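You operate a simulated robot arm through the tools that you are given. There is no shell and no other tool.

The job below is to be done with a simulated robot arm. You get a single attempt, and the scene is never put back.

JOB
Reset the empty chuck: gauge back, tailstock parked, chuck up, dial on A, jaws open.
Fine: the blue knob frees the tailstock; leave it on FREE.
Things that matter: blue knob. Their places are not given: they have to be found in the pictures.

It is judged by the outcome, as a careful person would: the job done as asked, and still so three seconds after it is handed in. It fails if anything else is knocked over, pushed out of place, dropped, spilled or broken.

ROBOT AND FRAMES
A 7-joint arm with a two-finger parallel gripper, fixed in place. Base frame: the origin is on the floor under the middle of its stand, x ahead of it, y to its left, z up; the work surface is at about z = 81.5. Readings come in cm, degrees, newtons and seconds.
With the tool pointing down near the work surface it reaches from about 42 to 92 cm from the base axis. Its first joint turns from -143.0 to 143.0 degrees. Payload 3 kg.
Tool frame: the origin (TCP) lies between the finger pads and is the grasp point; the fingertips stand 3 cm ahead of it; z points along the fingers, y is the line along which they close. Largest opening 9.4 cm; finger width 2.8, thickness 1; the body of the gripper, 5 by 9.6 cm, starts 5.5 cm behind the TCP.
Orientation is that of the tool frame in the base frame, as a unit quaternion [x, y, z, w]. With the fingers straight down and closing along the base's y, the tool's x points along the base's -x, its y along +y and its z along -z.

CONTROLS
- The arm moves only by the tool jog_arm. Its argument "moves" is text: rows parted by semicolons, each of 7 numbers parted by spaces: the finger opening in cm, from 0 to 9.4, then the shift along the tool's x, y, z in units of 30 mm (1.0 is 30 mm), then the turn, a rotation vector about the tool's x, y, z in units of 4 degrees (1.0 is 4 degrees). In form: hand x y z wx wy wz; .... A call has 1 to 20 rows; each row shifts and turns the commanded pose from where the row before left it, along the tool's axes as they then stand. A call with a number of a shift or a turn outside -1 to 1 is refused whole. Rows are played at 5 a second. More than 5 cm and 8.6 degrees between two rows, or a gripper value outside its range, and nothing of the call is played. A pose out of reach is approached as far as the arm can. The call stops where the force on the tool passes 80 N (or 10 N more than at its start, if that is more) or the arm is blocked; 0.2 s more then pass. Each finger travels about 7.2 cm/s and halts on what it meets, pressing with about 28 N; the grip force reading is that of the motor and also rises with nothing between the fingers. The clock runs only during rows and for 0.2 s after the last one: add rows that do not move to give the fingers time. The reply holds the time, the measured pose of the TCP, the force on the tool along the base axes, the opening and the grip force, in the units named above and with some noise, with the torque about the TCP (base axes, N m) and any sound that the robot's microphone picked up, and new pictures: "views" is both (left out), scene, wrist or none.
- Cameras (640 x 400 px; columns grow to the right, rows downward): "scene" is fixed at [22.01, 65.15, 146.03]; the picture's right is [-0.47, -0.88, 0.00], its down [-0.44, 0.23, -0.86] and it looks along [0.76, -0.40, -0.50] (base axes); focal length 308 px, centre (320, 200). "wrist" rides on the gripper at [7.6, 1.4, -10.3] in the tool frame; the picture's right is [-0.18, 0.98, 0.00], its down [-0.75, -0.14, -0.64] and it looks along [-0.63, -0.12, 0.77] (tool axes); focal length 243 px, centre (320, 200).
- locate(camera, pixels): for up to 12 pixels [column, row] of the newest picture of that camera ("zoom" is the newest enlarged one), the place [x, y, z] in the base frame of the surface seen there, good to about 0.2 cm. No time passes.
- close_up(camera, box): a new picture of the part [left, top, right, bottom] of that camera's present view, enlarged. No time passes.
- finish_job(): hands the job in; it is judged then, once.

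Unless the task says otherwise, let go and move clear before handing in.

The tools are called after "Call:" as a command line: name --argument value ..., lists and objects as JSON in quotes. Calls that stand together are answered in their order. jog_arm: Moves the arm, as the interface text tells. Its arguments: {"type":"object","properties":{"moves":{"type":"string"},"views":{"type":"string","enum":["both","scene","wrist","none"]}},"required":["moves"]} The other tools are called the same way: locate (camera, pixels) gives the place of the surface under pixels of a picture; close_up (camera, box) takes an enlarged picture of a part of a camera's view; finish_job () hands the job in.

At the start:

```text
t: 0.0
eef_pos: [57.13, 20.51, 123.15]
ee_rot: [0.0, 1.0, 0.0, 0.001]
wrist_force: [0.1, -0.3, -0.3]
moment: [-0.02, 0.03, -0.02]
gripper_width: 9.41
finger_force: 0.1
```

scene: 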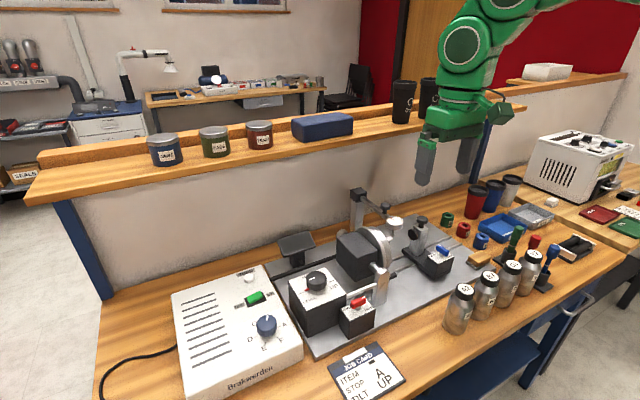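
wrist: 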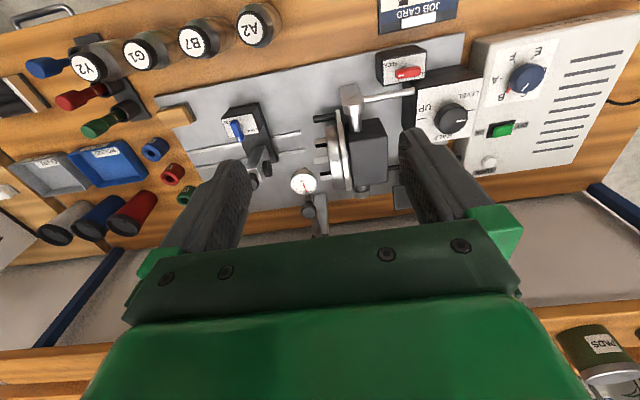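

The scene shows a fixture with a chuck, a gauge near (395,220), a tailstock with a blue lever near (440,250), and a control box with a blue dial near (266,325). I'll take close-ups first to read the labels.

Call:
close_up --camera "scene" --box '[270, 170, 470, 360]'

Call:
close_up --camera "scene" --box '[170, 260, 420, 400]'

Call:
close_up --camera "wrist" --box '[200, 20, 420, 240]'

Call:
close_up --camera "wrist" --box '[340, 0, 640, 200]'

```text
2.11 times, centred on (370, 265) of scene
```

zoom: 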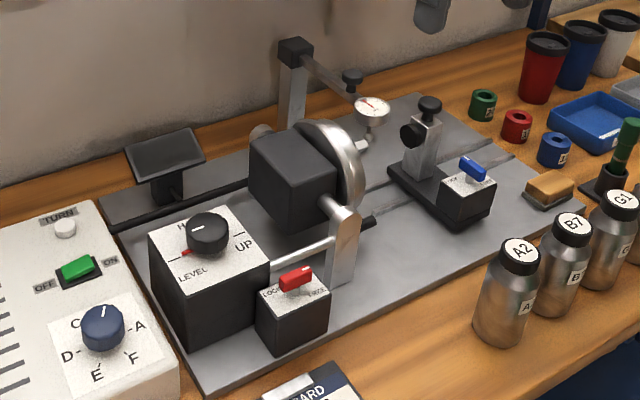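

```text
2.56 times, centred on (295, 330) of scene
```

zoom: 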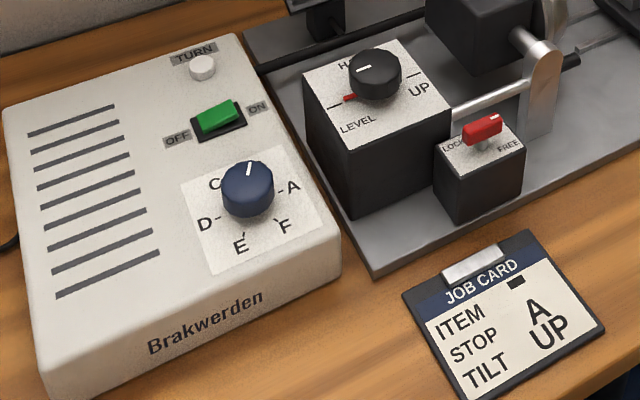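

```text
1.82 times, centred on (310, 130) of wrist
```

zoom: 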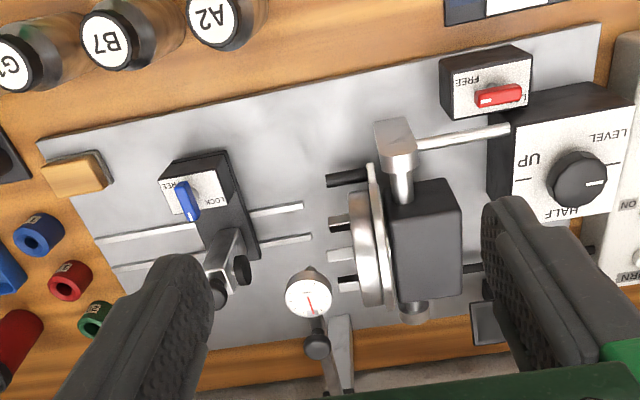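

```text
2.00 times, centred on (490, 100) of wrist
```

zoom: 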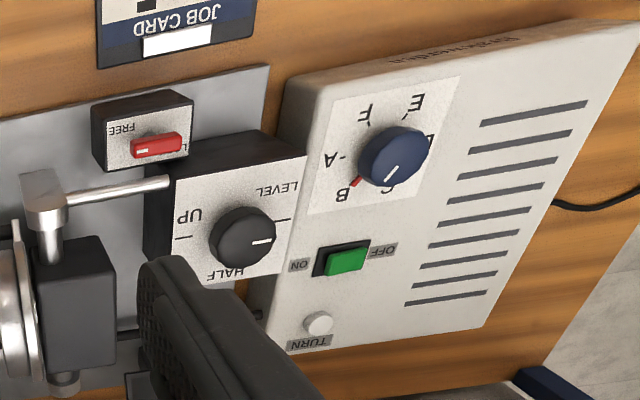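

The close-ups show a black tilt knob (LEVEL/HALF/UP), a red lever (LOCK/FREE), a blue lever (LOCK/FREE) at the tailstock, and the dial with letters A–F. I'll locate these in 3D.

Call:
locate --camera "scene" --pixels '[[317, 280], [359, 302], [443, 250], [421, 220], [267, 325], [254, 297], [249, 277], [383, 295], [396, 222], [380, 209], [357, 193], [360, 255]]'

Call:
locate --camera "wrist" --pixels '[[237, 130], [405, 72], [450, 118], [525, 78], [303, 182], [320, 210], [345, 150], [375, 150], [352, 93], [320, 118], [253, 180], [267, 168]]'

Call:
close_up --camera "scene" --box '[330, 180, 420, 300]'

Call:
close_up --camera "scene" --box '[390, 200, 480, 290]'

Call:
close_up --camera "wrist" --box '[290, 80, 420, 210]'

Call:
close_up --camera "wrist" --box '[200, 90, 290, 190]'

```text
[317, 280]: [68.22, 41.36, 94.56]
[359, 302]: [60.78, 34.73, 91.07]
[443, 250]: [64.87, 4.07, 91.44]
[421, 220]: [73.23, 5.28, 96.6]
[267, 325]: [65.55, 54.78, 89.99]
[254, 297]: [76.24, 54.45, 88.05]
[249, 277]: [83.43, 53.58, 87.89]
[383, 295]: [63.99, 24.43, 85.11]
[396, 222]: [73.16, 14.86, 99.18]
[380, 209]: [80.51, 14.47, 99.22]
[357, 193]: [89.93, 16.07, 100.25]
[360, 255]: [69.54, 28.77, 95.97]
```

```text
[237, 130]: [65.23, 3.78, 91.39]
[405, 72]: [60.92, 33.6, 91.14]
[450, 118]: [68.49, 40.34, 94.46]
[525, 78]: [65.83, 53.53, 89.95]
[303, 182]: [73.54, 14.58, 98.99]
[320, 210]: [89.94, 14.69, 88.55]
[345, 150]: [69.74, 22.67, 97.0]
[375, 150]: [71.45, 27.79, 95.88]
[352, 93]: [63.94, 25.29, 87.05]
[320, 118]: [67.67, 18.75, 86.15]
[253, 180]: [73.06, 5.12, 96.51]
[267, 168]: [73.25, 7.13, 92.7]
```

```text
3.33 times, centred on (375, 240) of scene
```

zoom: 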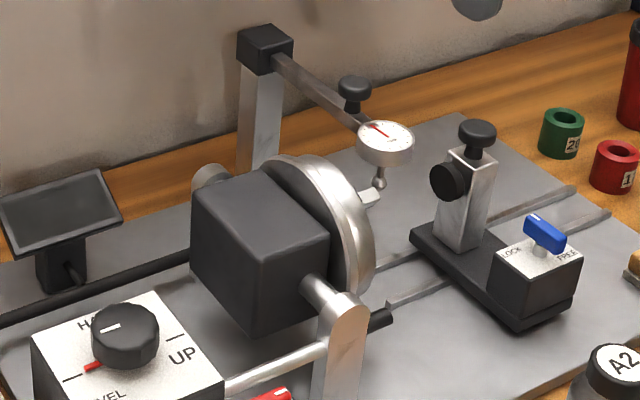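

```text
4.44 times, centred on (435, 245) of scene
```

zoom: 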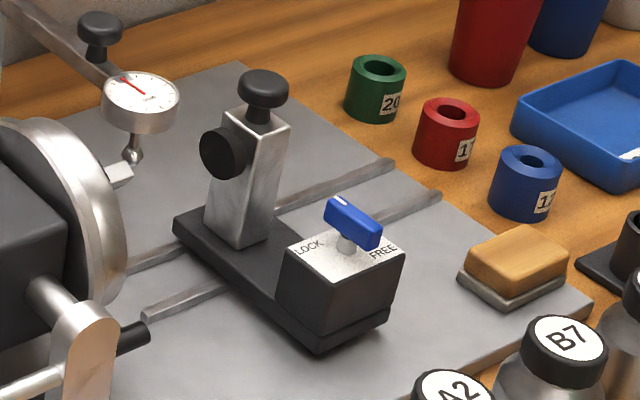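

```text
3.08 times, centred on (355, 145) of wrist
```

zoom: 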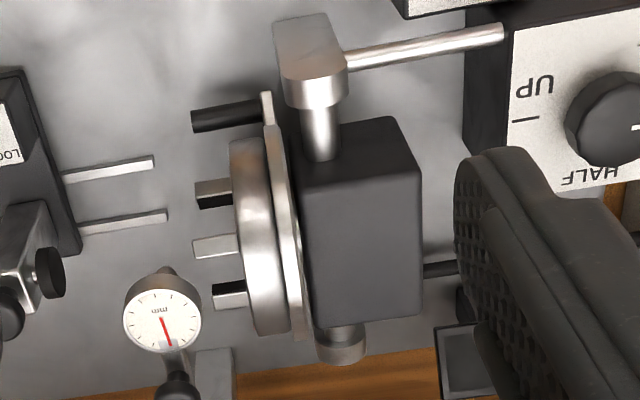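

```text
4.00 times, centred on (245, 140) of wrist
```

zoom: 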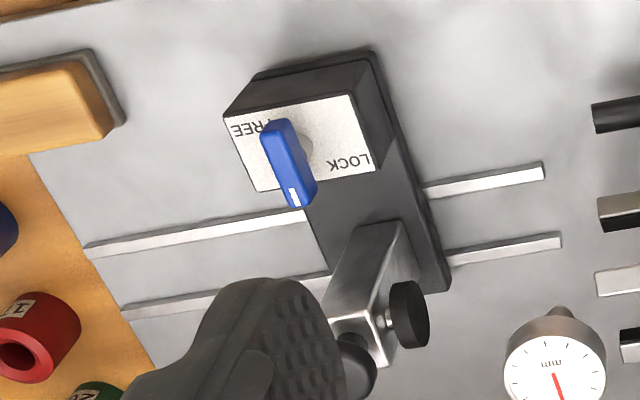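

The blue knob's mark is hard to read against its LOCK/FREE legend from here. I'll move the arm so the wrist camera looks at the tailstock from closer.

Call:
jog_arm --moves "9.4 0.26 -0.78 0.97 0 0 0;9.4 0.26 -0.78 0.97 0 0 0;9.4 0.26 -0.78 0.97 0 0 0;9.4 0.26 -0.78 0.97 0 0 0;9.4 0.26 -0.78 0.97 0 0 0;9.4 0.26 -0.78 0.97 0 0 0" --views "both"

```text
t: 1.4
eef_pos: [52.56, 6.62, 105.78]
ee_rot: [0.0, 1.0, 0.001, 0.0]
wrist_force: [0.1, 0.4, -0.2]
moment: [0.04, 0.01, -0.01]
gripper_width: 9.39
finger_force: 0.0
```

scene: 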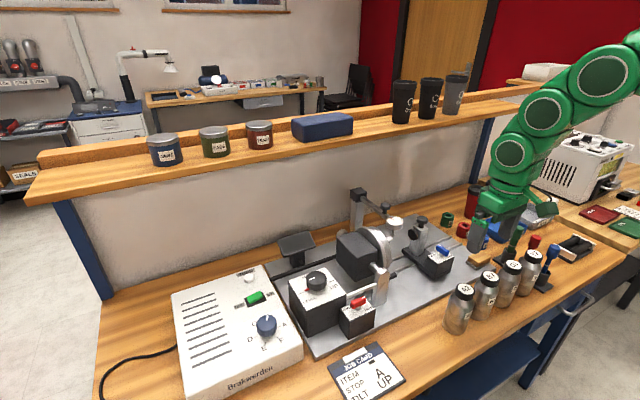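
wrist: 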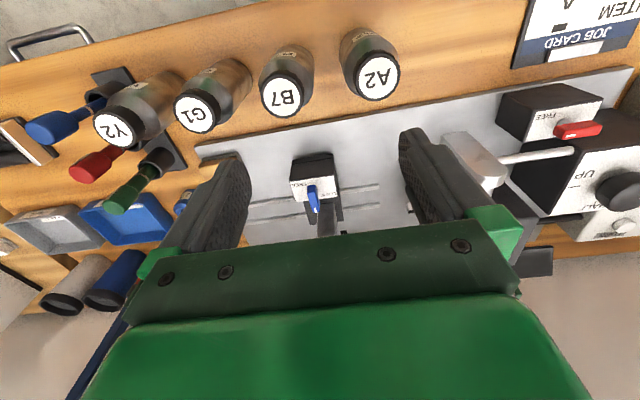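

The blue knob sits at (312,195) in the wrist view, right between the fingers. I'll enlarge both it and the red one at (575,130).

Call:
close_up --camera "wrist" --box '[270, 140, 370, 240]'

Call:
close_up --camera "wrist" --box '[440, 70, 640, 270]'

Call:
close_up --camera "scene" --box '[410, 225, 470, 285]'

Call:
close_up --camera "scene" --box '[280, 255, 400, 345]'

Call:
close_up --camera "scene" --box '[230, 260, 310, 360]'

Call:
close_up --camera "scene" --box '[330, 340, 410, 400]'

```text
4.00 times, centred on (320, 190) of wrist
```

zoom: 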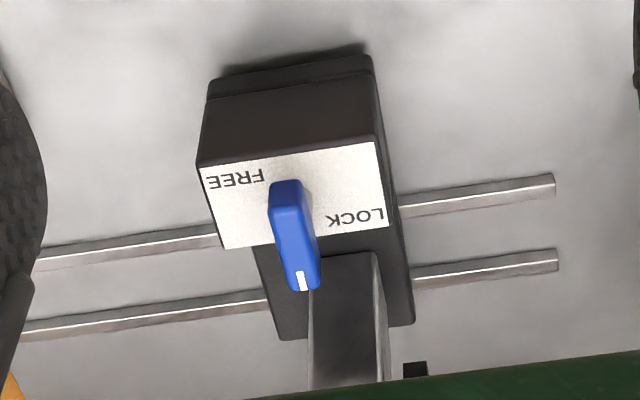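

```text
2.00 times, centred on (540, 170) of wrist
```

zoom: 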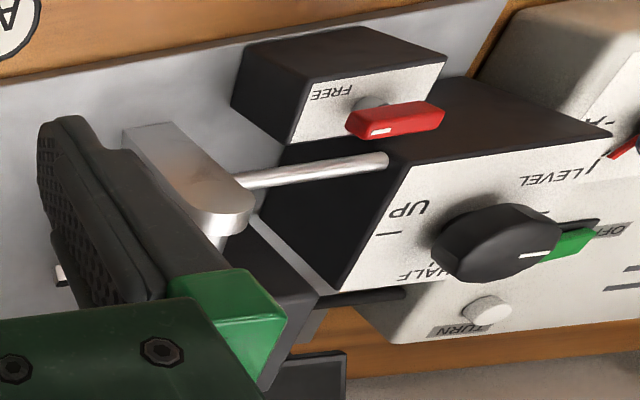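

```text
6.67 times, centred on (440, 255) of scene
```

zoom: 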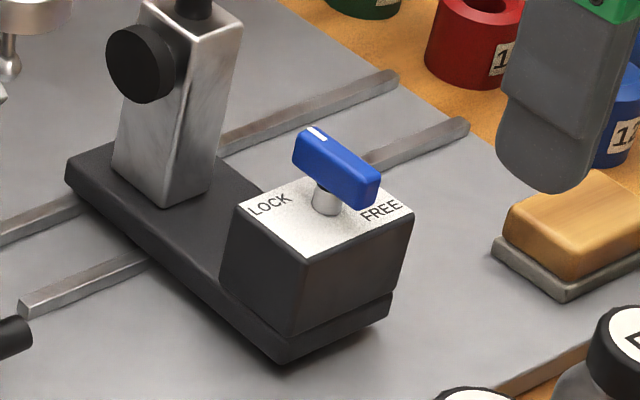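

```text
4.44 times, centred on (340, 300) of scene
```

zoom: 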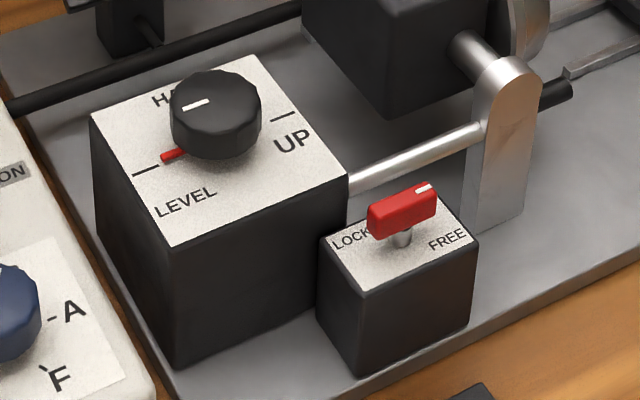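

```text
4.00 times, centred on (270, 310) of scene
```

zoom: 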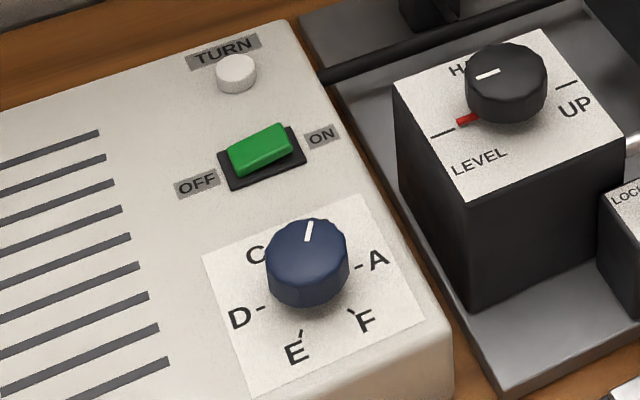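

```text
6.67 times, centred on (370, 370) of scene
```

zoom: 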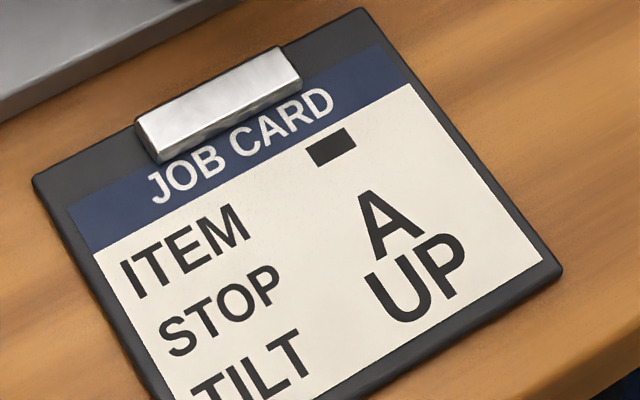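

The card confirms stop A and tilt UP. The blue knob's mark points away from the robot (+x), next to LOCK, and the red one's mark points to -y, at FREE. I'll check the tan block, the gauge post and the small panel, and swing the wrist camera round to see the chuck face.

Call:
jog_arm --moves "9.4 -0.92 0.31 -0.23 0 0 0;9.4 -0.92 0.31 -0.23 0 0 0;9.4 -0.92 0.31 -0.23 0 0 0;9.4 0 0 0 0 0 -1;9.4 0 0 0 0 0 -1;9.4 0 0 0 0 0 -1;9.4 0 0 0 0 0 -1;9.4 0 0 0 0 0 -1;9.4 0 0 0 0 0 -1;9.4 0 0 0 0 0 -1;9.4 0 0 0 0 0 -1;9.4 0 0 0 0 0 -1;9.4 0 0 0 0 0 -1;9.4 0 0 0 0 0 -1;9.4 0 0 0 0 0 -1;9.4 0 0 0 0 0 -1;9.4 0 0 0 0 0 -1;9.4 0 0 0 0 0 -1" --views "both"

```text
t: 5.2
eef_pos: [60.73, 9.32, 107.92]
ee_rot: [-0.501, 0.865, 0.0, -0.001]
wrist_force: [0.0, 0.0, -0.4]
moment: [-0.02, 0.01, -0.01]
gripper_width: 9.4
finger_force: 0.0
```

scene: 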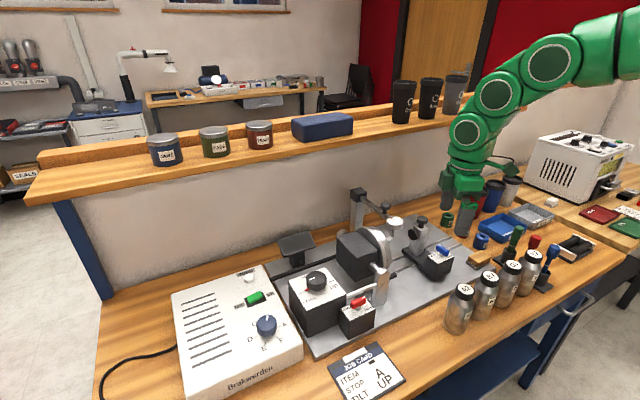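
wrist: 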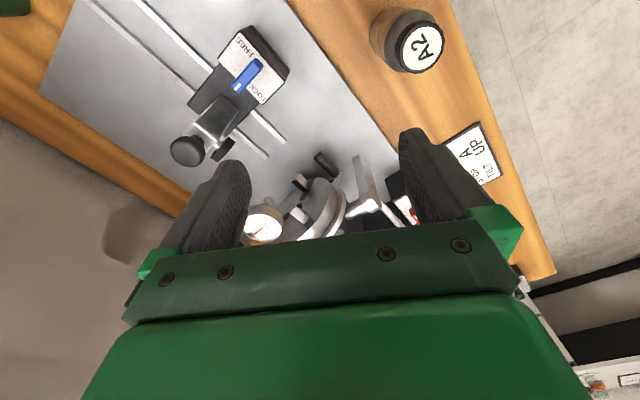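

The chuck is now visible between the fingers around (325,195). I'll enlarge it and the gauge.

Call:
close_up --camera "wrist" --box '[230, 140, 420, 250]'

Call:
close_up --camera "wrist" --box '[150, 20, 310, 180]'

Call:
close_up --camera "scene" --box '[260, 180, 360, 290]'

Call:
close_up --camera "scene" --box '[340, 180, 420, 250]'

Call:
close_up --camera "scene" --box '[230, 260, 290, 310]'

Call:
locate --camera "scene" --pixels '[[480, 257], [295, 245], [352, 140], [300, 160], [500, 110], [466, 240], [487, 238], [413, 235], [390, 265], [376, 299], [260, 150], [440, 120]]'

```text
3.37 times, centred on (325, 195) of wrist
```

zoom: 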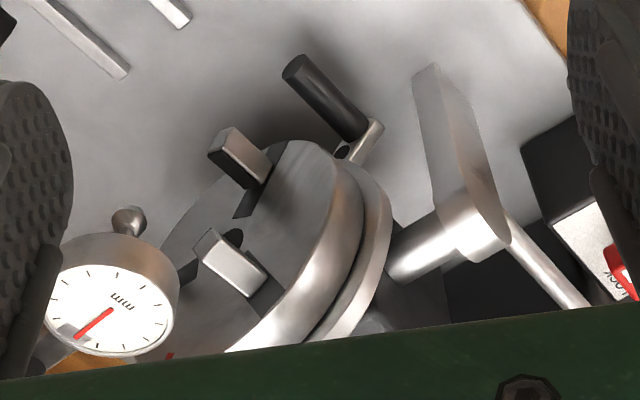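

```text
2.50 times, centred on (230, 100) of wrist
```

zoom: 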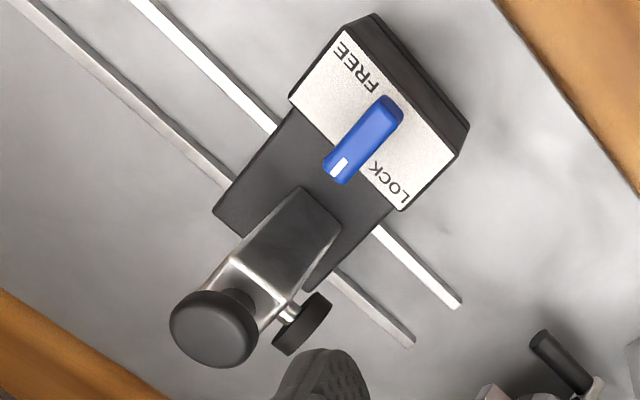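

```text
3.64 times, centred on (310, 235) of scene
```

zoom: 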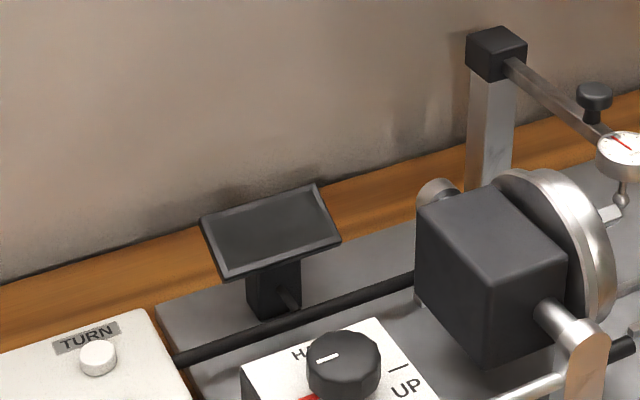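

```text
5.71 times, centred on (380, 215) of scene
```

zoom: 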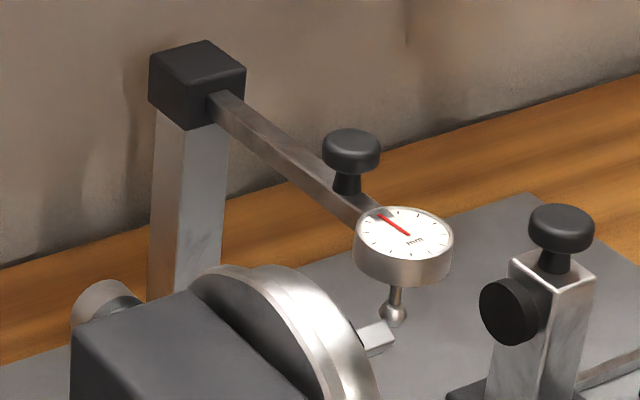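

```text
8.00 times, centred on (260, 285) of scene
```

zoom: 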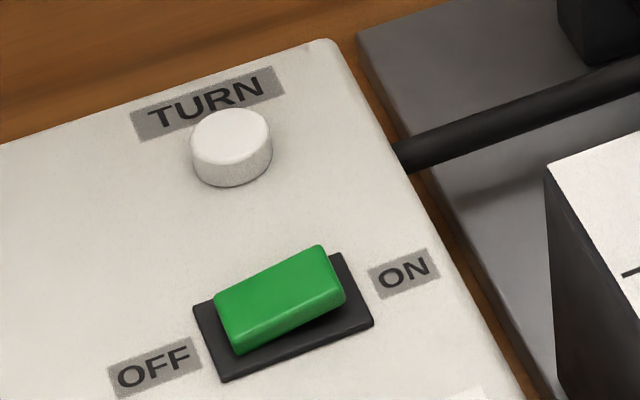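

```text
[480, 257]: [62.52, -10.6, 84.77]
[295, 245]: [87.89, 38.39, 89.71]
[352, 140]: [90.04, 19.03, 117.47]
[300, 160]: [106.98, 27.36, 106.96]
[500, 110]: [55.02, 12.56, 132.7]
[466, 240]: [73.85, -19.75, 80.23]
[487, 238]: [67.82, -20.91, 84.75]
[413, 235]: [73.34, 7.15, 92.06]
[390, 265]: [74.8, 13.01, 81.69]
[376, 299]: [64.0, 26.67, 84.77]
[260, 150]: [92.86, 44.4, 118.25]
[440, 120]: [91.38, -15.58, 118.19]
```

The rocker is pressed at the OFF end and nothing in the job asks for power. The gauge arm runs from the post at about (90,16) to the dial at (73,15), with a mushroom knob at (80.5,14.5). I'll move the camera to look at the gauge post and its hinge.

Call:
jog_arm --moves "9.4 0 0 -0.5 0 0 1;9.4 0 0 -0.5 0 0 1;9.4 0 0 -0.46 0 0 1;9.4 0 0 0 0 0 1;9.4 0 0 0 0 0 1;9.4 0 0 0 0 0 1;9.4 0 0 0 0 0 1;9.4 0 0 0 0 0 1;9.4 0 0 0 0 0 1;9.4 0 0 0 0 0 1;9.4 0 0 0 0 0 1;9.4 0 0 0 0 0 1;9.4 0 0 0 0 0 1;9.4 0 0 0 0 0 1;9.4 0 0 0 0 0 1;9.4 -0.725 0.76 0 0 0 0;9.4 -0.725 0.76 0 0 0 0;9.4 -0.725 0.76 0 0 0 0;9.4 -0.725 0.76 0 0 0 0" --views "both"

```text
t: 9.2
eef_pos: [69.55, 18.53, 112.29]
ee_rot: [0.0, 1.0, 0.0, 0.002]
wrist_force: [0.7, 0.0, -0.6]
moment: [-0.01, 0.01, 0.02]
gripper_width: 9.39
finger_force: 0.0
```

scene: 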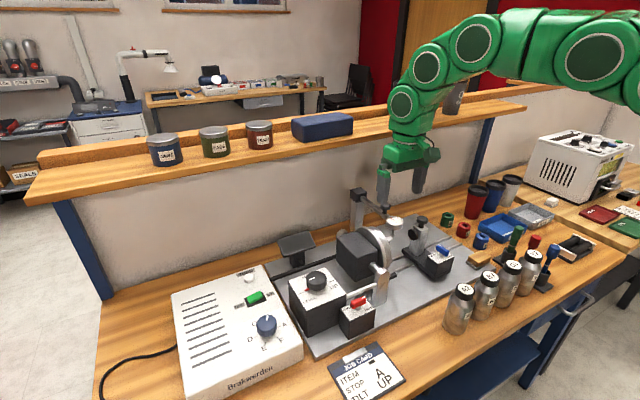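
wrist: 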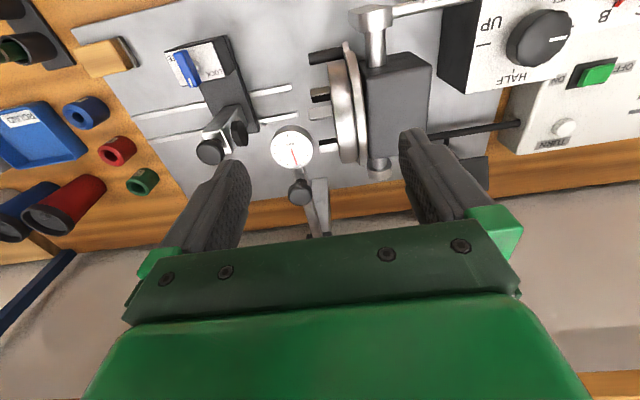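

Call:
close_up --camera "wrist" --box '[250, 110, 370, 250]'

Call:
close_up --camera "wrist" --box '[290, 0, 440, 200]'

Call:
locate --camera "wrist" --pixels '[[292, 143], [300, 190], [319, 185], [324, 233], [310, 215], [347, 60], [322, 57], [355, 130], [380, 165], [240, 130], [210, 148], [395, 70]]'

```text
2.86 times, centred on (310, 180) of wrist
```

zoom: 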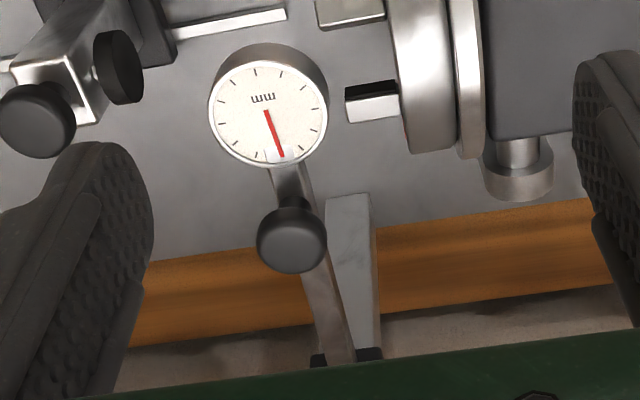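

```text
2.00 times, centred on (365, 100) of wrist
```

zoom: 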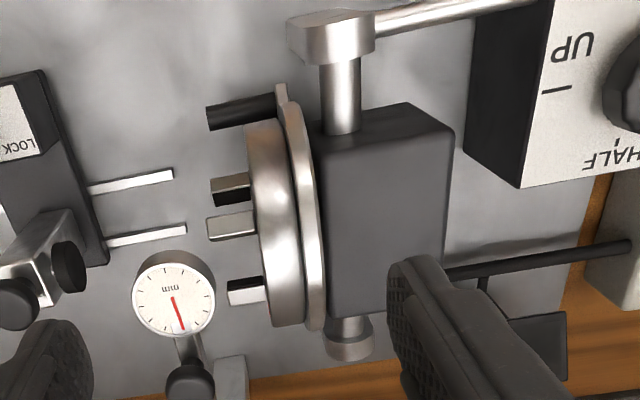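

```text
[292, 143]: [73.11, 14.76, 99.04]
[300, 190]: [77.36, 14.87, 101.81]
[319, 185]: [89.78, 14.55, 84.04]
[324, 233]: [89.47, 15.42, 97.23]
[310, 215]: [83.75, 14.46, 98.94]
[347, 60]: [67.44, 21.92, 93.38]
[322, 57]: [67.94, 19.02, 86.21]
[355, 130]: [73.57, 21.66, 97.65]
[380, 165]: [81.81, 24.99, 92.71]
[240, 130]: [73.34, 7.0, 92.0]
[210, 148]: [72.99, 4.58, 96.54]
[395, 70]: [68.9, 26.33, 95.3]
```

The gauge knob sits at about (77.4,14.9,101.8). Before sliding the tailstock I need to know what the tan block at (105,57) is, since it lies along the slide path, and where the jaws are.

Call:
close_up --camera "wrist" --box '[60, 10, 300, 170]'

Call:
locate --camera "wrist" --pixels '[[80, 50], [118, 40], [132, 68], [98, 77], [108, 52], [123, 110], [145, 145], [292, 86], [300, 115], [165, 52], [192, 88], [230, 40]]'

Call:
locate --camera "wrist" --pixels '[[321, 90], [320, 113], [328, 145], [345, 47], [352, 160], [335, 120], [375, 20], [380, 50], [440, 170], [240, 125], [258, 128], [215, 125]]'

Call:
close_up --camera "scene" --box '[440, 215, 540, 285]'

```text
2.50 times, centred on (180, 90) of wrist
```

zoom: 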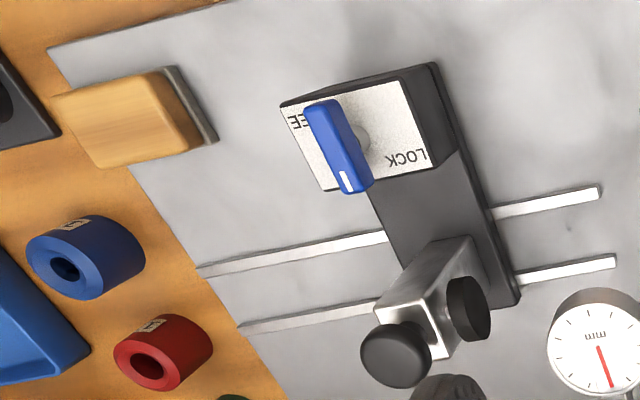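

```text
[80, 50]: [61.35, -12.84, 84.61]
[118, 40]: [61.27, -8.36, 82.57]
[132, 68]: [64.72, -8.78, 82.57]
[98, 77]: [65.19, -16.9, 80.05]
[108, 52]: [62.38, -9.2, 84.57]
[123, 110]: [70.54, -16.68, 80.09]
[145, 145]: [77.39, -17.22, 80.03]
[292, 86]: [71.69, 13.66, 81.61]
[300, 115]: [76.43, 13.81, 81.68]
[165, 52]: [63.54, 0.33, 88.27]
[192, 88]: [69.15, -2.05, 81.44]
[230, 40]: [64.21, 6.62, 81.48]
```

```text
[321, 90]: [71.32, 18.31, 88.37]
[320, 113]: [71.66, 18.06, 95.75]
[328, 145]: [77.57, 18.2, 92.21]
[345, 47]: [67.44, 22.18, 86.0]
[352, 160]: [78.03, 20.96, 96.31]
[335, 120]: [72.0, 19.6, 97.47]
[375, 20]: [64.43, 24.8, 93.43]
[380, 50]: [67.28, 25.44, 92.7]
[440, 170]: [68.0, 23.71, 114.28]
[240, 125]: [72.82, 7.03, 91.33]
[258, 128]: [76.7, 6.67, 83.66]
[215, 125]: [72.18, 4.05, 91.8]
```

```text
5.71 times, centred on (490, 250) of scene
```

zoom: 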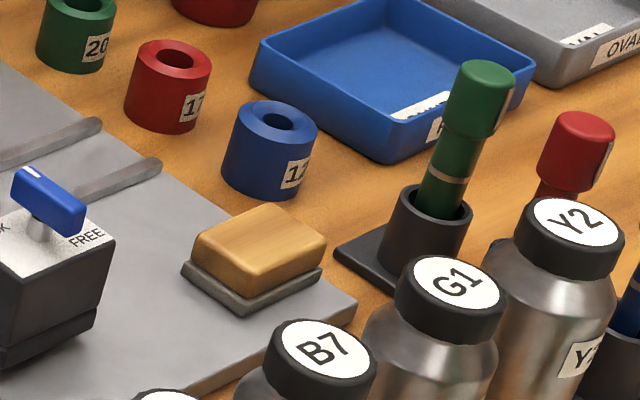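

The tan block is aligned with the plate at y from -13 to -8.4, and the blue box's near edge is at y≈0.3, so there are about 8 cm of slide before they would meet. Next I'll pin down the blue bar's ends.

Call:
locate --camera "wrist" --pixels '[[181, 54], [185, 63], [188, 72], [192, 80], [176, 60], [196, 68], [194, 62], [180, 76]]'

Call:
locate --camera "scene" --pixels '[[438, 245], [443, 249], [448, 253], [450, 251], [439, 249], [437, 252], [452, 256], [432, 256], [455, 270]]'

```text
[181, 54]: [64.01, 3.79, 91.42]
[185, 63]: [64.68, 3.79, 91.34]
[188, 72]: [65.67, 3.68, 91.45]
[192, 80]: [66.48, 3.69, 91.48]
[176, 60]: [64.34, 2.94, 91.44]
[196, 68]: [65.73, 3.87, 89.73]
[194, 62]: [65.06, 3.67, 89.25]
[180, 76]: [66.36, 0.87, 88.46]
```

```text
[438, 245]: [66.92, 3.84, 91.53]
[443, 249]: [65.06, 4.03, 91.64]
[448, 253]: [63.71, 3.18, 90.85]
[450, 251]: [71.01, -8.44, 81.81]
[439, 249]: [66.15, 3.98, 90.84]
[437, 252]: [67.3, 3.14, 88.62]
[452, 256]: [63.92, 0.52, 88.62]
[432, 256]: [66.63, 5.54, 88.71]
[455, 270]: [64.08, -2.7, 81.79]
```

The blue bar lies along x from 63.5 to 67 at y≈3.5, with its top at z 91.5. I'll move above it with the fingers straddling it along y, then check before gripping.

Call:
jog_arm --moves "5 0.2417 -0.835 0 0 0 0;5 0.2417 -0.835 0 0 0 0;5 0.2417 -0.835 0 0 0 0;5 0.2417 -0.835 0 0 0 0;5 0.2417 -0.835 0 0 0 0;5 0.2417 -0.835 0 0 0 0;5 0 0 0.82 0 0 0;5 0 0 0.82 0 0 0;5 0 0 0.82 0 0 0;5 0 0 0.82 0 0 0;5 0 0 0.82 0 0 0" --views "both"

```text
t: 11.6
eef_pos: [65.3, 3.4, 99.9]
ee_rot: [0.0, 1.0, 0.0, 0.001]
wrist_force: [0.0, 0.2, -0.1]
moment: [-0.03, 0.02, -0.01]
gripper_width: 5.0
finger_force: 0.2
```

scene: 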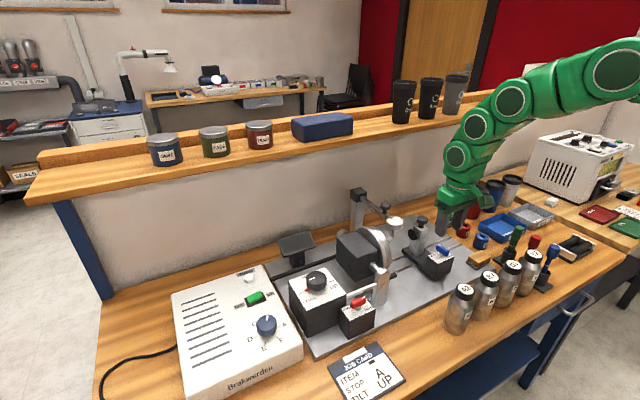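
wrist: 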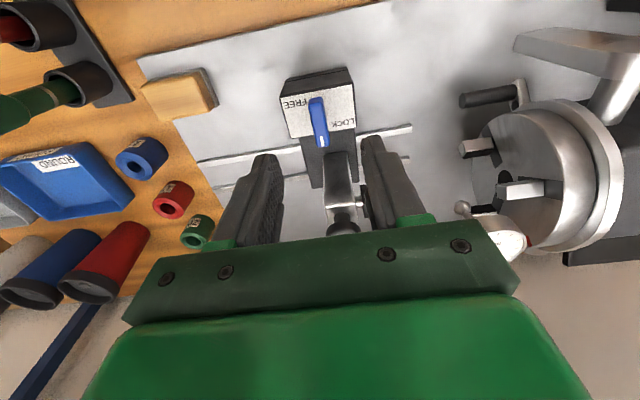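

I'm above the blue bar and the chuck face is visible at (540,180). I'll enlarge that for the jaw state and then descend onto the bar.

Call:
close_up --camera "wrist" --box '[440, 60, 640, 270]'

Call:
close_up --camera "wrist" --box '[270, 60, 370, 160]'

Call:
jog_arm --moves "5 0 0 0.85 0 0 0;5 0 0 0.85 0 0 0;5 0 0 0.8 0 0 0;5 0 0 0 0 0 0" --views "both"

```text
1.90 times, centred on (540, 165) of wrist
```

zoom: 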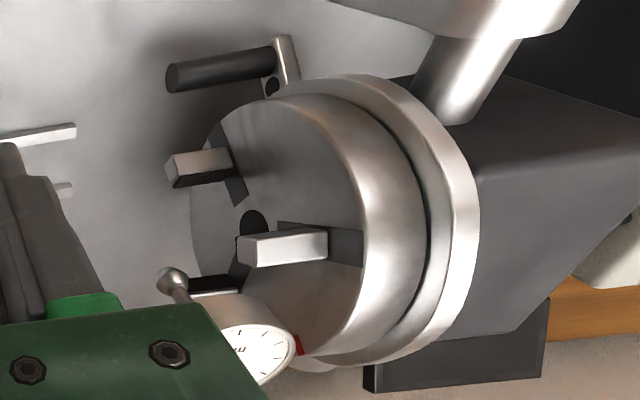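

```text
4.00 times, centred on (320, 110) of wrist
```

zoom: 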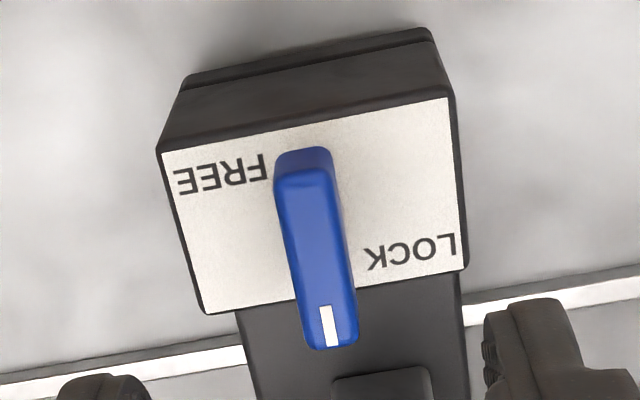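

```text
t: 12.6
eef_pos: [65.1, 3.38, 92.53]
ee_rot: [0.0, 1.0, 0.0, 0.0]
wrist_force: [0.6, -0.7, 0.2]
moment: [-0.01, 0.02, -0.03]
gripper_width: 4.97
finger_force: 0.0
```

scene: 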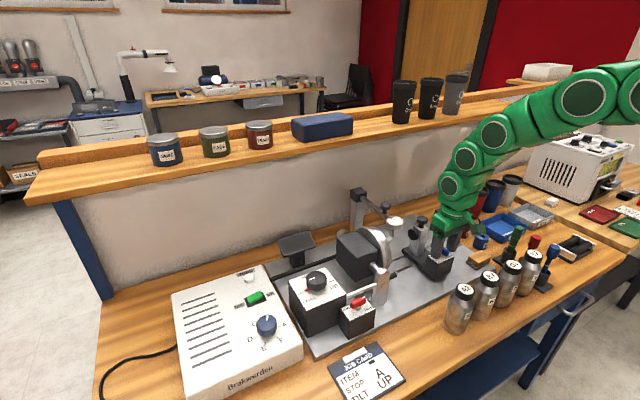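
wrist: 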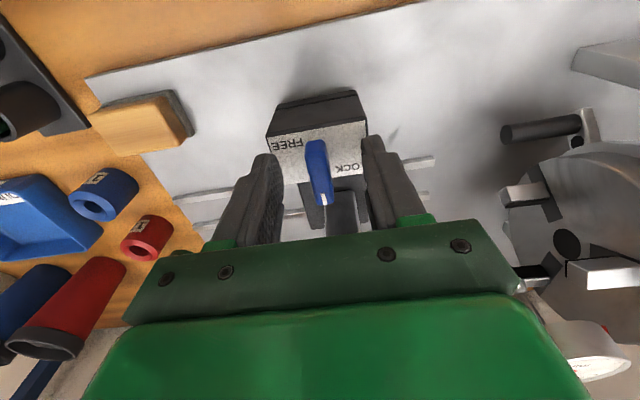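

The legend reads clearly now: the mark at +x sits by LOCK, and FREE is a 90° clockwise turn away, toward -y. I'll centre on the bar and close the fingers on it.

Call:
jog_arm --moves "5 0 0.05 0.08 0 0 0;0.6 0 0 0 0 0 0;0.6 0 0 0 0 0 0;0.6 0 0 0 0 0 0;0.6 0 0 0 0 0 0" --views "both"

```text
t: 13.8
eef_pos: [65.19, 3.56, 92.14]
ee_rot: [0.0, 1.0, 0.0, 0.0]
wrist_force: [-0.8, -15.3, 0.6]
moment: [-0.35, 0.13, -0.08]
gripper_width: 1.48
finger_force: 8.0
```

scene: 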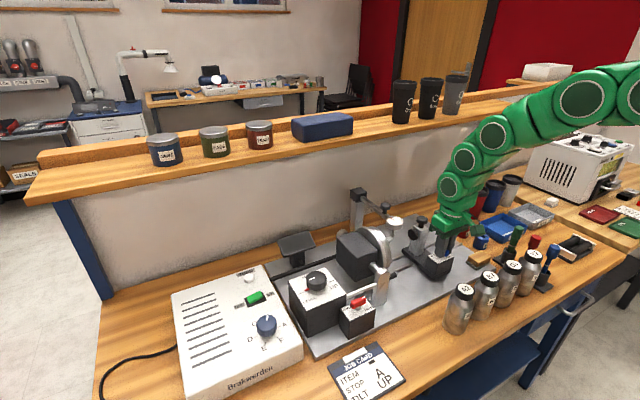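
wrist: 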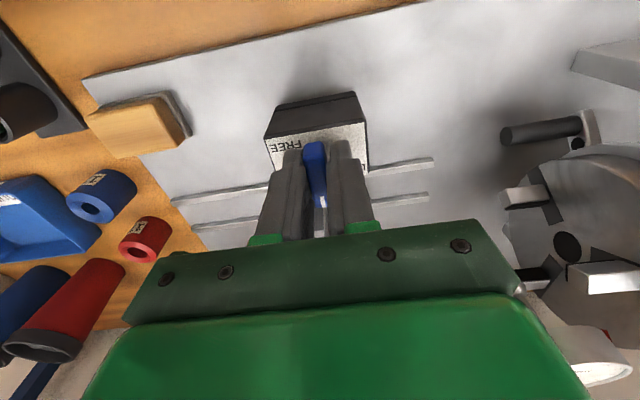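

The -15 N along y says only the -y finger is touching, so the bar's centre is nearer y≈3.3. I'll shift over 2.5 mm and let the fingers close fully.

Call:
jog_arm --moves "1.6 0 -0.05 0 0 0 0;0.6 0 -0.035 0 0 0 0;0.6 0 0 0 0 0 0;0.6 0 0 0 0 0 0" --views "wrist"

```text
t: 14.8
eef_pos: [65.17, 3.25, 92.14]
ee_rot: [0.0, 1.0, 0.0, 0.0]
wrist_force: [8.5, -1.8, -7.7]
moment: [-0.05, -0.65, -0.05]
gripper_width: 1.2
finger_force: 45.2
```

wrist: 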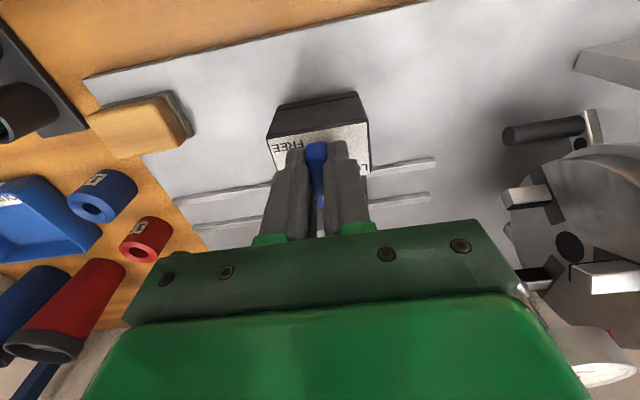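

Both fingers now hold the bar (1.2 cm). I'll try a small 8° clockwise turn and read the torque.

Call:
jog_arm --moves "0.6 0 0 0 0 0 1;0.6 0 0 0 0 0 1;0.6 0 0 0 0 0 0" --views "wrist"

```text
t: 15.6
eef_pos: [65.15, 3.36, 92.21]
ee_rot: [0.07, 0.998, 0.0, 0.0]
wrist_force: [11.7, 3.3, -12.1]
moment: [0.09, -0.71, 0.08]
gripper_width: 1.17
finger_force: 44.6
```

wrist: 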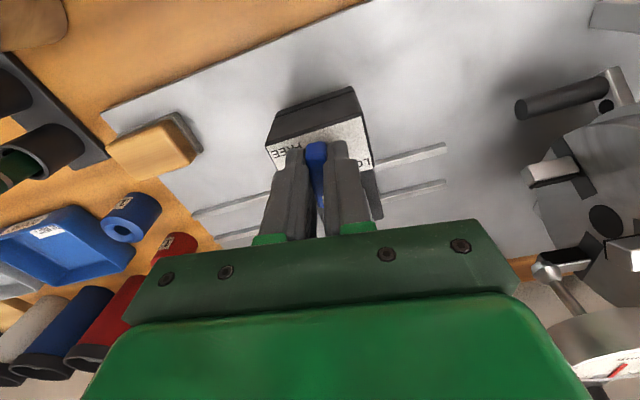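

The knob turns with almost no torque (0.08 N·m), so I'll carry on with the clockwise turn.

Call:
jog_arm --moves "0.6 0 0 0 0 0 1;0.6 0 0 0 0 0 1;0.6 0 0 0 0 0 1;0.6 0 0 0 0 0 1;0.6 0 0 0 0 0 1;0.6 0 0 0 0 0 1;0.6 0 0 0 0 0 1;0.6 0 0 0 0 0 1;0.6 0 0 0 0 0 1;0.6 0 0 0 0 0 0" --views "both"

```text
t: 17.8
eef_pos: [65.18, 3.36, 92.21]
ee_rot: [0.374, 0.927, 0.0, 0.001]
wrist_force: [34.1, 2.9, 0.7]
moment: [-0.58, -1.13, 0.13]
gripper_width: 1.18
finger_force: 45.2
```

scene: 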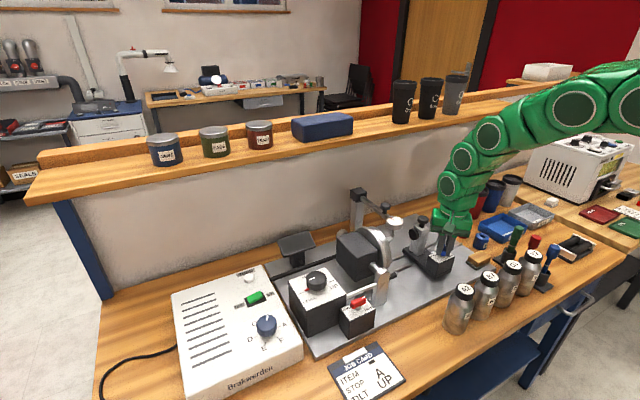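
wrist: 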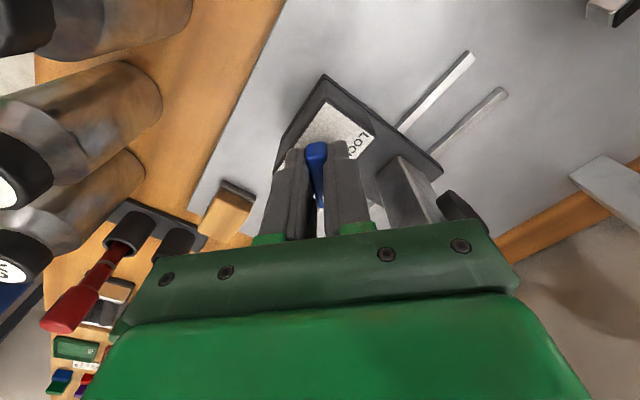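

It's halfway and turning easily, but a 34 N side load shows the TCP is slightly off the knob's pivot. I'll nudge toward +x as I finish the turn.

Call:
jog_arm --moves "0.6 -0.03 0.03 0 0 0 0;0.6 0 0 0 0 0 1;0.6 0 0 0 0 0 1;0.6 0 0 0 0 0 1;0.6 0 0 0 0 0 1;0.6 0 0 0 0 0 0" --views "none"

```text
t: 19.2
eef_pos: [65.42, 3.37, 92.17]
ee_rot: [0.5, 0.866, 0.001, 0.001]
wrist_force: [63.5, 2.8, -0.9]
moment: [0.04, -1.16, 0.26]
gripper_width: 1.17
finger_force: 45.1
```

The side load rose to 63 N after that nudge, so the correction went the wrong way. I'll back off along -x.

Call:
jog_arm --moves "0.6 0.03 -0.05 0 0 0 0;0.6 0.02 -0.035 0 0 0 0;0.6 0 0 0 0 0 0" --views "both"

```text
t: 20.0
eef_pos: [65.16, 3.32, 92.12]
ee_rot: [0.5, 0.866, 0.0, 0.0]
wrist_force: [75.1, 7.1, 2.9]
moment: [0.22, -2.04, 0.76]
gripper_width: 1.18
finger_force: 45.2
```

scene: 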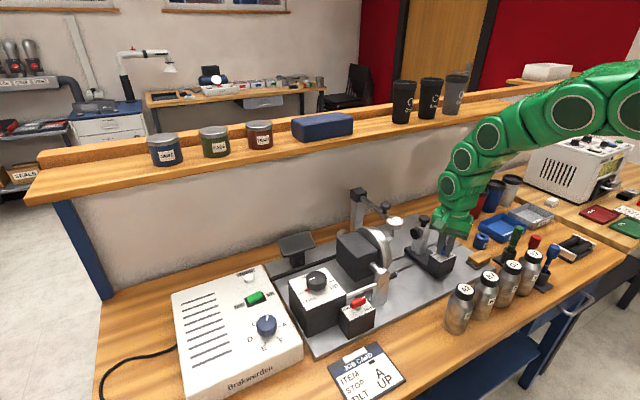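
wrist: 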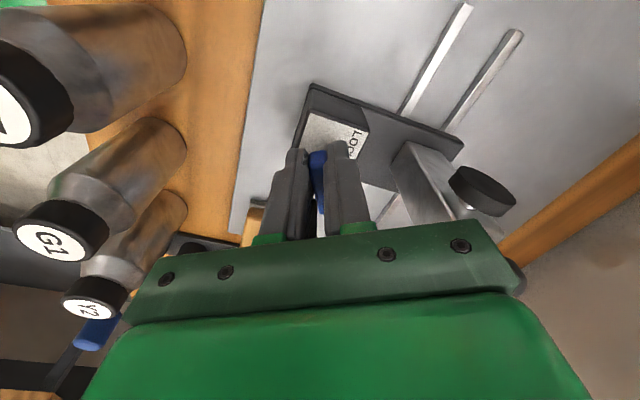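

The side load stays high at 75 N. I'll look closely at the bar in the fingers before moving again.

Call:
close_up --camera "wrist" --box '[240, 70, 480, 250]'

Call:
close_up --camera "scene" --box '[400, 190, 500, 290]'

```text
2.22 times, centred on (360, 160) of wrist
```

zoom: 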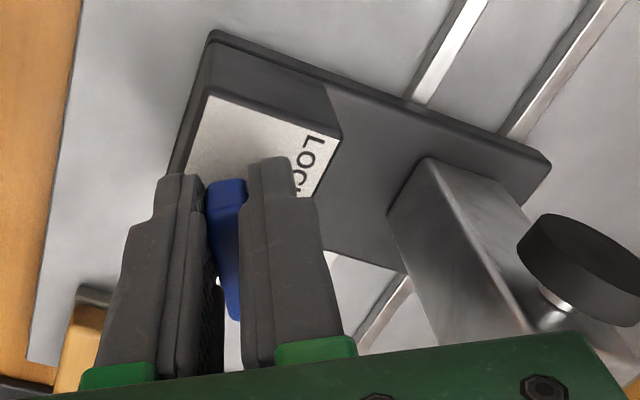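

```text
4.00 times, centred on (450, 240) of scene
```

zoom: 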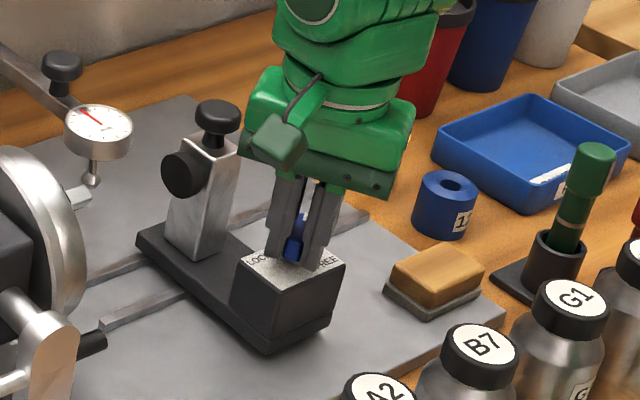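

The fingertips seem to be binding low, at stem level (moment arm about 2.7 cm below the TCP). I'll open a little to drop the load and see where the bar has ended up.

Call:
jog_arm --moves "2.6 0 0 0 0 0 0;2.6 0 0 0 0 0 0;2.6 0 0 -0.5 0 0 0;2.6 0 0 -0.9 0 0 0;2.6 0 0 -0.9 0 0 0" --views "both"

```text
t: 21.2
eef_pos: [65.12, 3.38, 99.08]
ee_rot: [0.499, 0.867, 0.0, 0.001]
wrist_force: [0.2, -0.8, 0.2]
moment: [0.03, 0.03, 0.01]
gripper_width: 2.6
finger_force: 0.0
```

scene: 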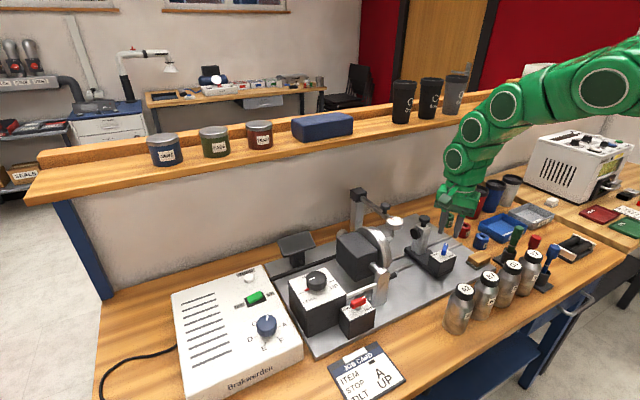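
wrist: 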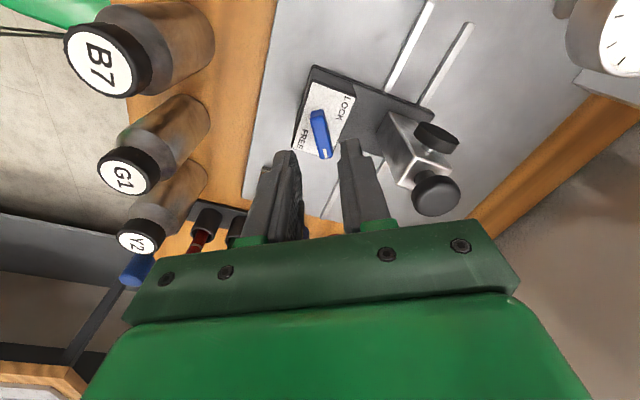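

Call:
close_up --camera "wrist" --box '[270, 60, 390, 180]'

Call:
close_up --camera "scene" --box '[410, 225, 470, 285]'

Call:
locate --camera "wrist" --pixels '[[315, 114], [325, 152], [319, 130], [328, 128], [312, 104], [299, 140], [345, 100]]'

```text
3.33 times, centred on (330, 120) of wrist
```

zoom: 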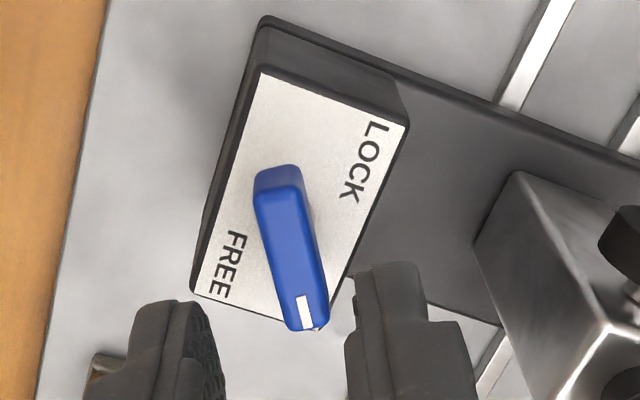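

```text
6.67 times, centred on (440, 255) of scene
```

zoom: 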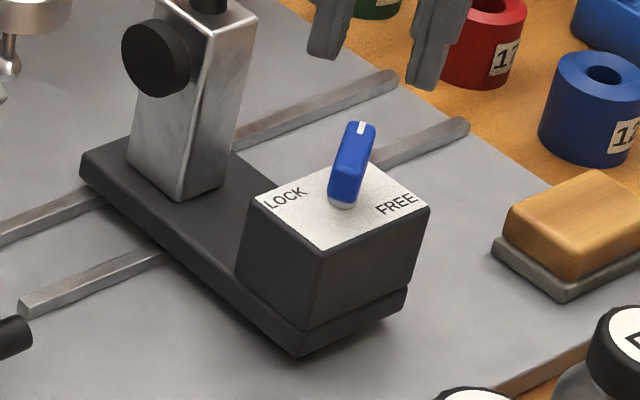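

```text
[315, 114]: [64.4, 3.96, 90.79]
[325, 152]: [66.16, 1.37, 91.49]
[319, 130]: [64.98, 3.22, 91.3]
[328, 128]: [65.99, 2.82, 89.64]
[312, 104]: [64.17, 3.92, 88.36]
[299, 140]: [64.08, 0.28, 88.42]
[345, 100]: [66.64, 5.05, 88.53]
```

The bar has turned about 57° and the tailstock has already crept roughly 0.6 cm toward -y, so it's coming free. I'll re-cage the bar loosely around its centre at (65.3,2.6), with the fingertips kept above the stem, and finish the turn.

Call:
jog_arm --moves "2.6 -0.255 -0.078 0 0 0 0;2.6 0 0 0.7 0 0 0;2.6 0 0 0.7 0 0 0;2.6 0 0 0.69 0 0 0;2.6 0 0 0 0 0 0;1.7 0 0 0 0 0 0;1.7 0 0 0 0 0 0" --views "both"

```text
t: 22.8
eef_pos: [65.24, 2.47, 92.92]
ee_rot: [0.499, 0.867, -0.001, 0.001]
wrist_force: [1.9, -0.8, 1.0]
moment: [0.0, -0.02, -0.02]
gripper_width: 1.75
finger_force: 0.6
```

scene: 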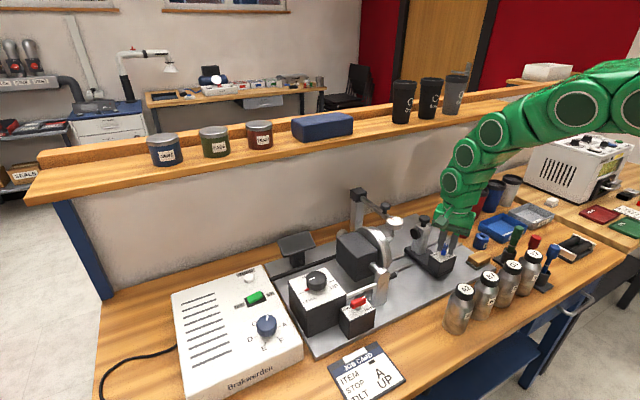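
wrist: 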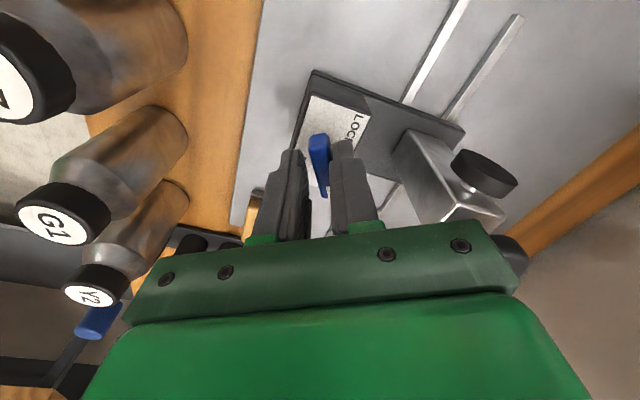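

The bar is caged loosely at 1.75 cm with no load. I'll continue clockwise.

Call:
jog_arm --moves "1.7 0 0 0 0 0 1;1.7 0 0 0 0 0 1;1.7 0 0 0 0 0 1;1.7 0 0 0 0 0 1;1.7 0 0 0 0 0 1;1.7 0 0 0 0 0 0" --views "none"

```text
t: 24.2
eef_pos: [65.18, 2.66, 92.77]
ee_rot: [0.643, 0.766, 0.0, 0.0]
wrist_force: [5.6, 0.7, 0.1]
moment: [-0.06, -0.11, 0.02]
gripper_width: 2.01
finger_force: 2.9
```

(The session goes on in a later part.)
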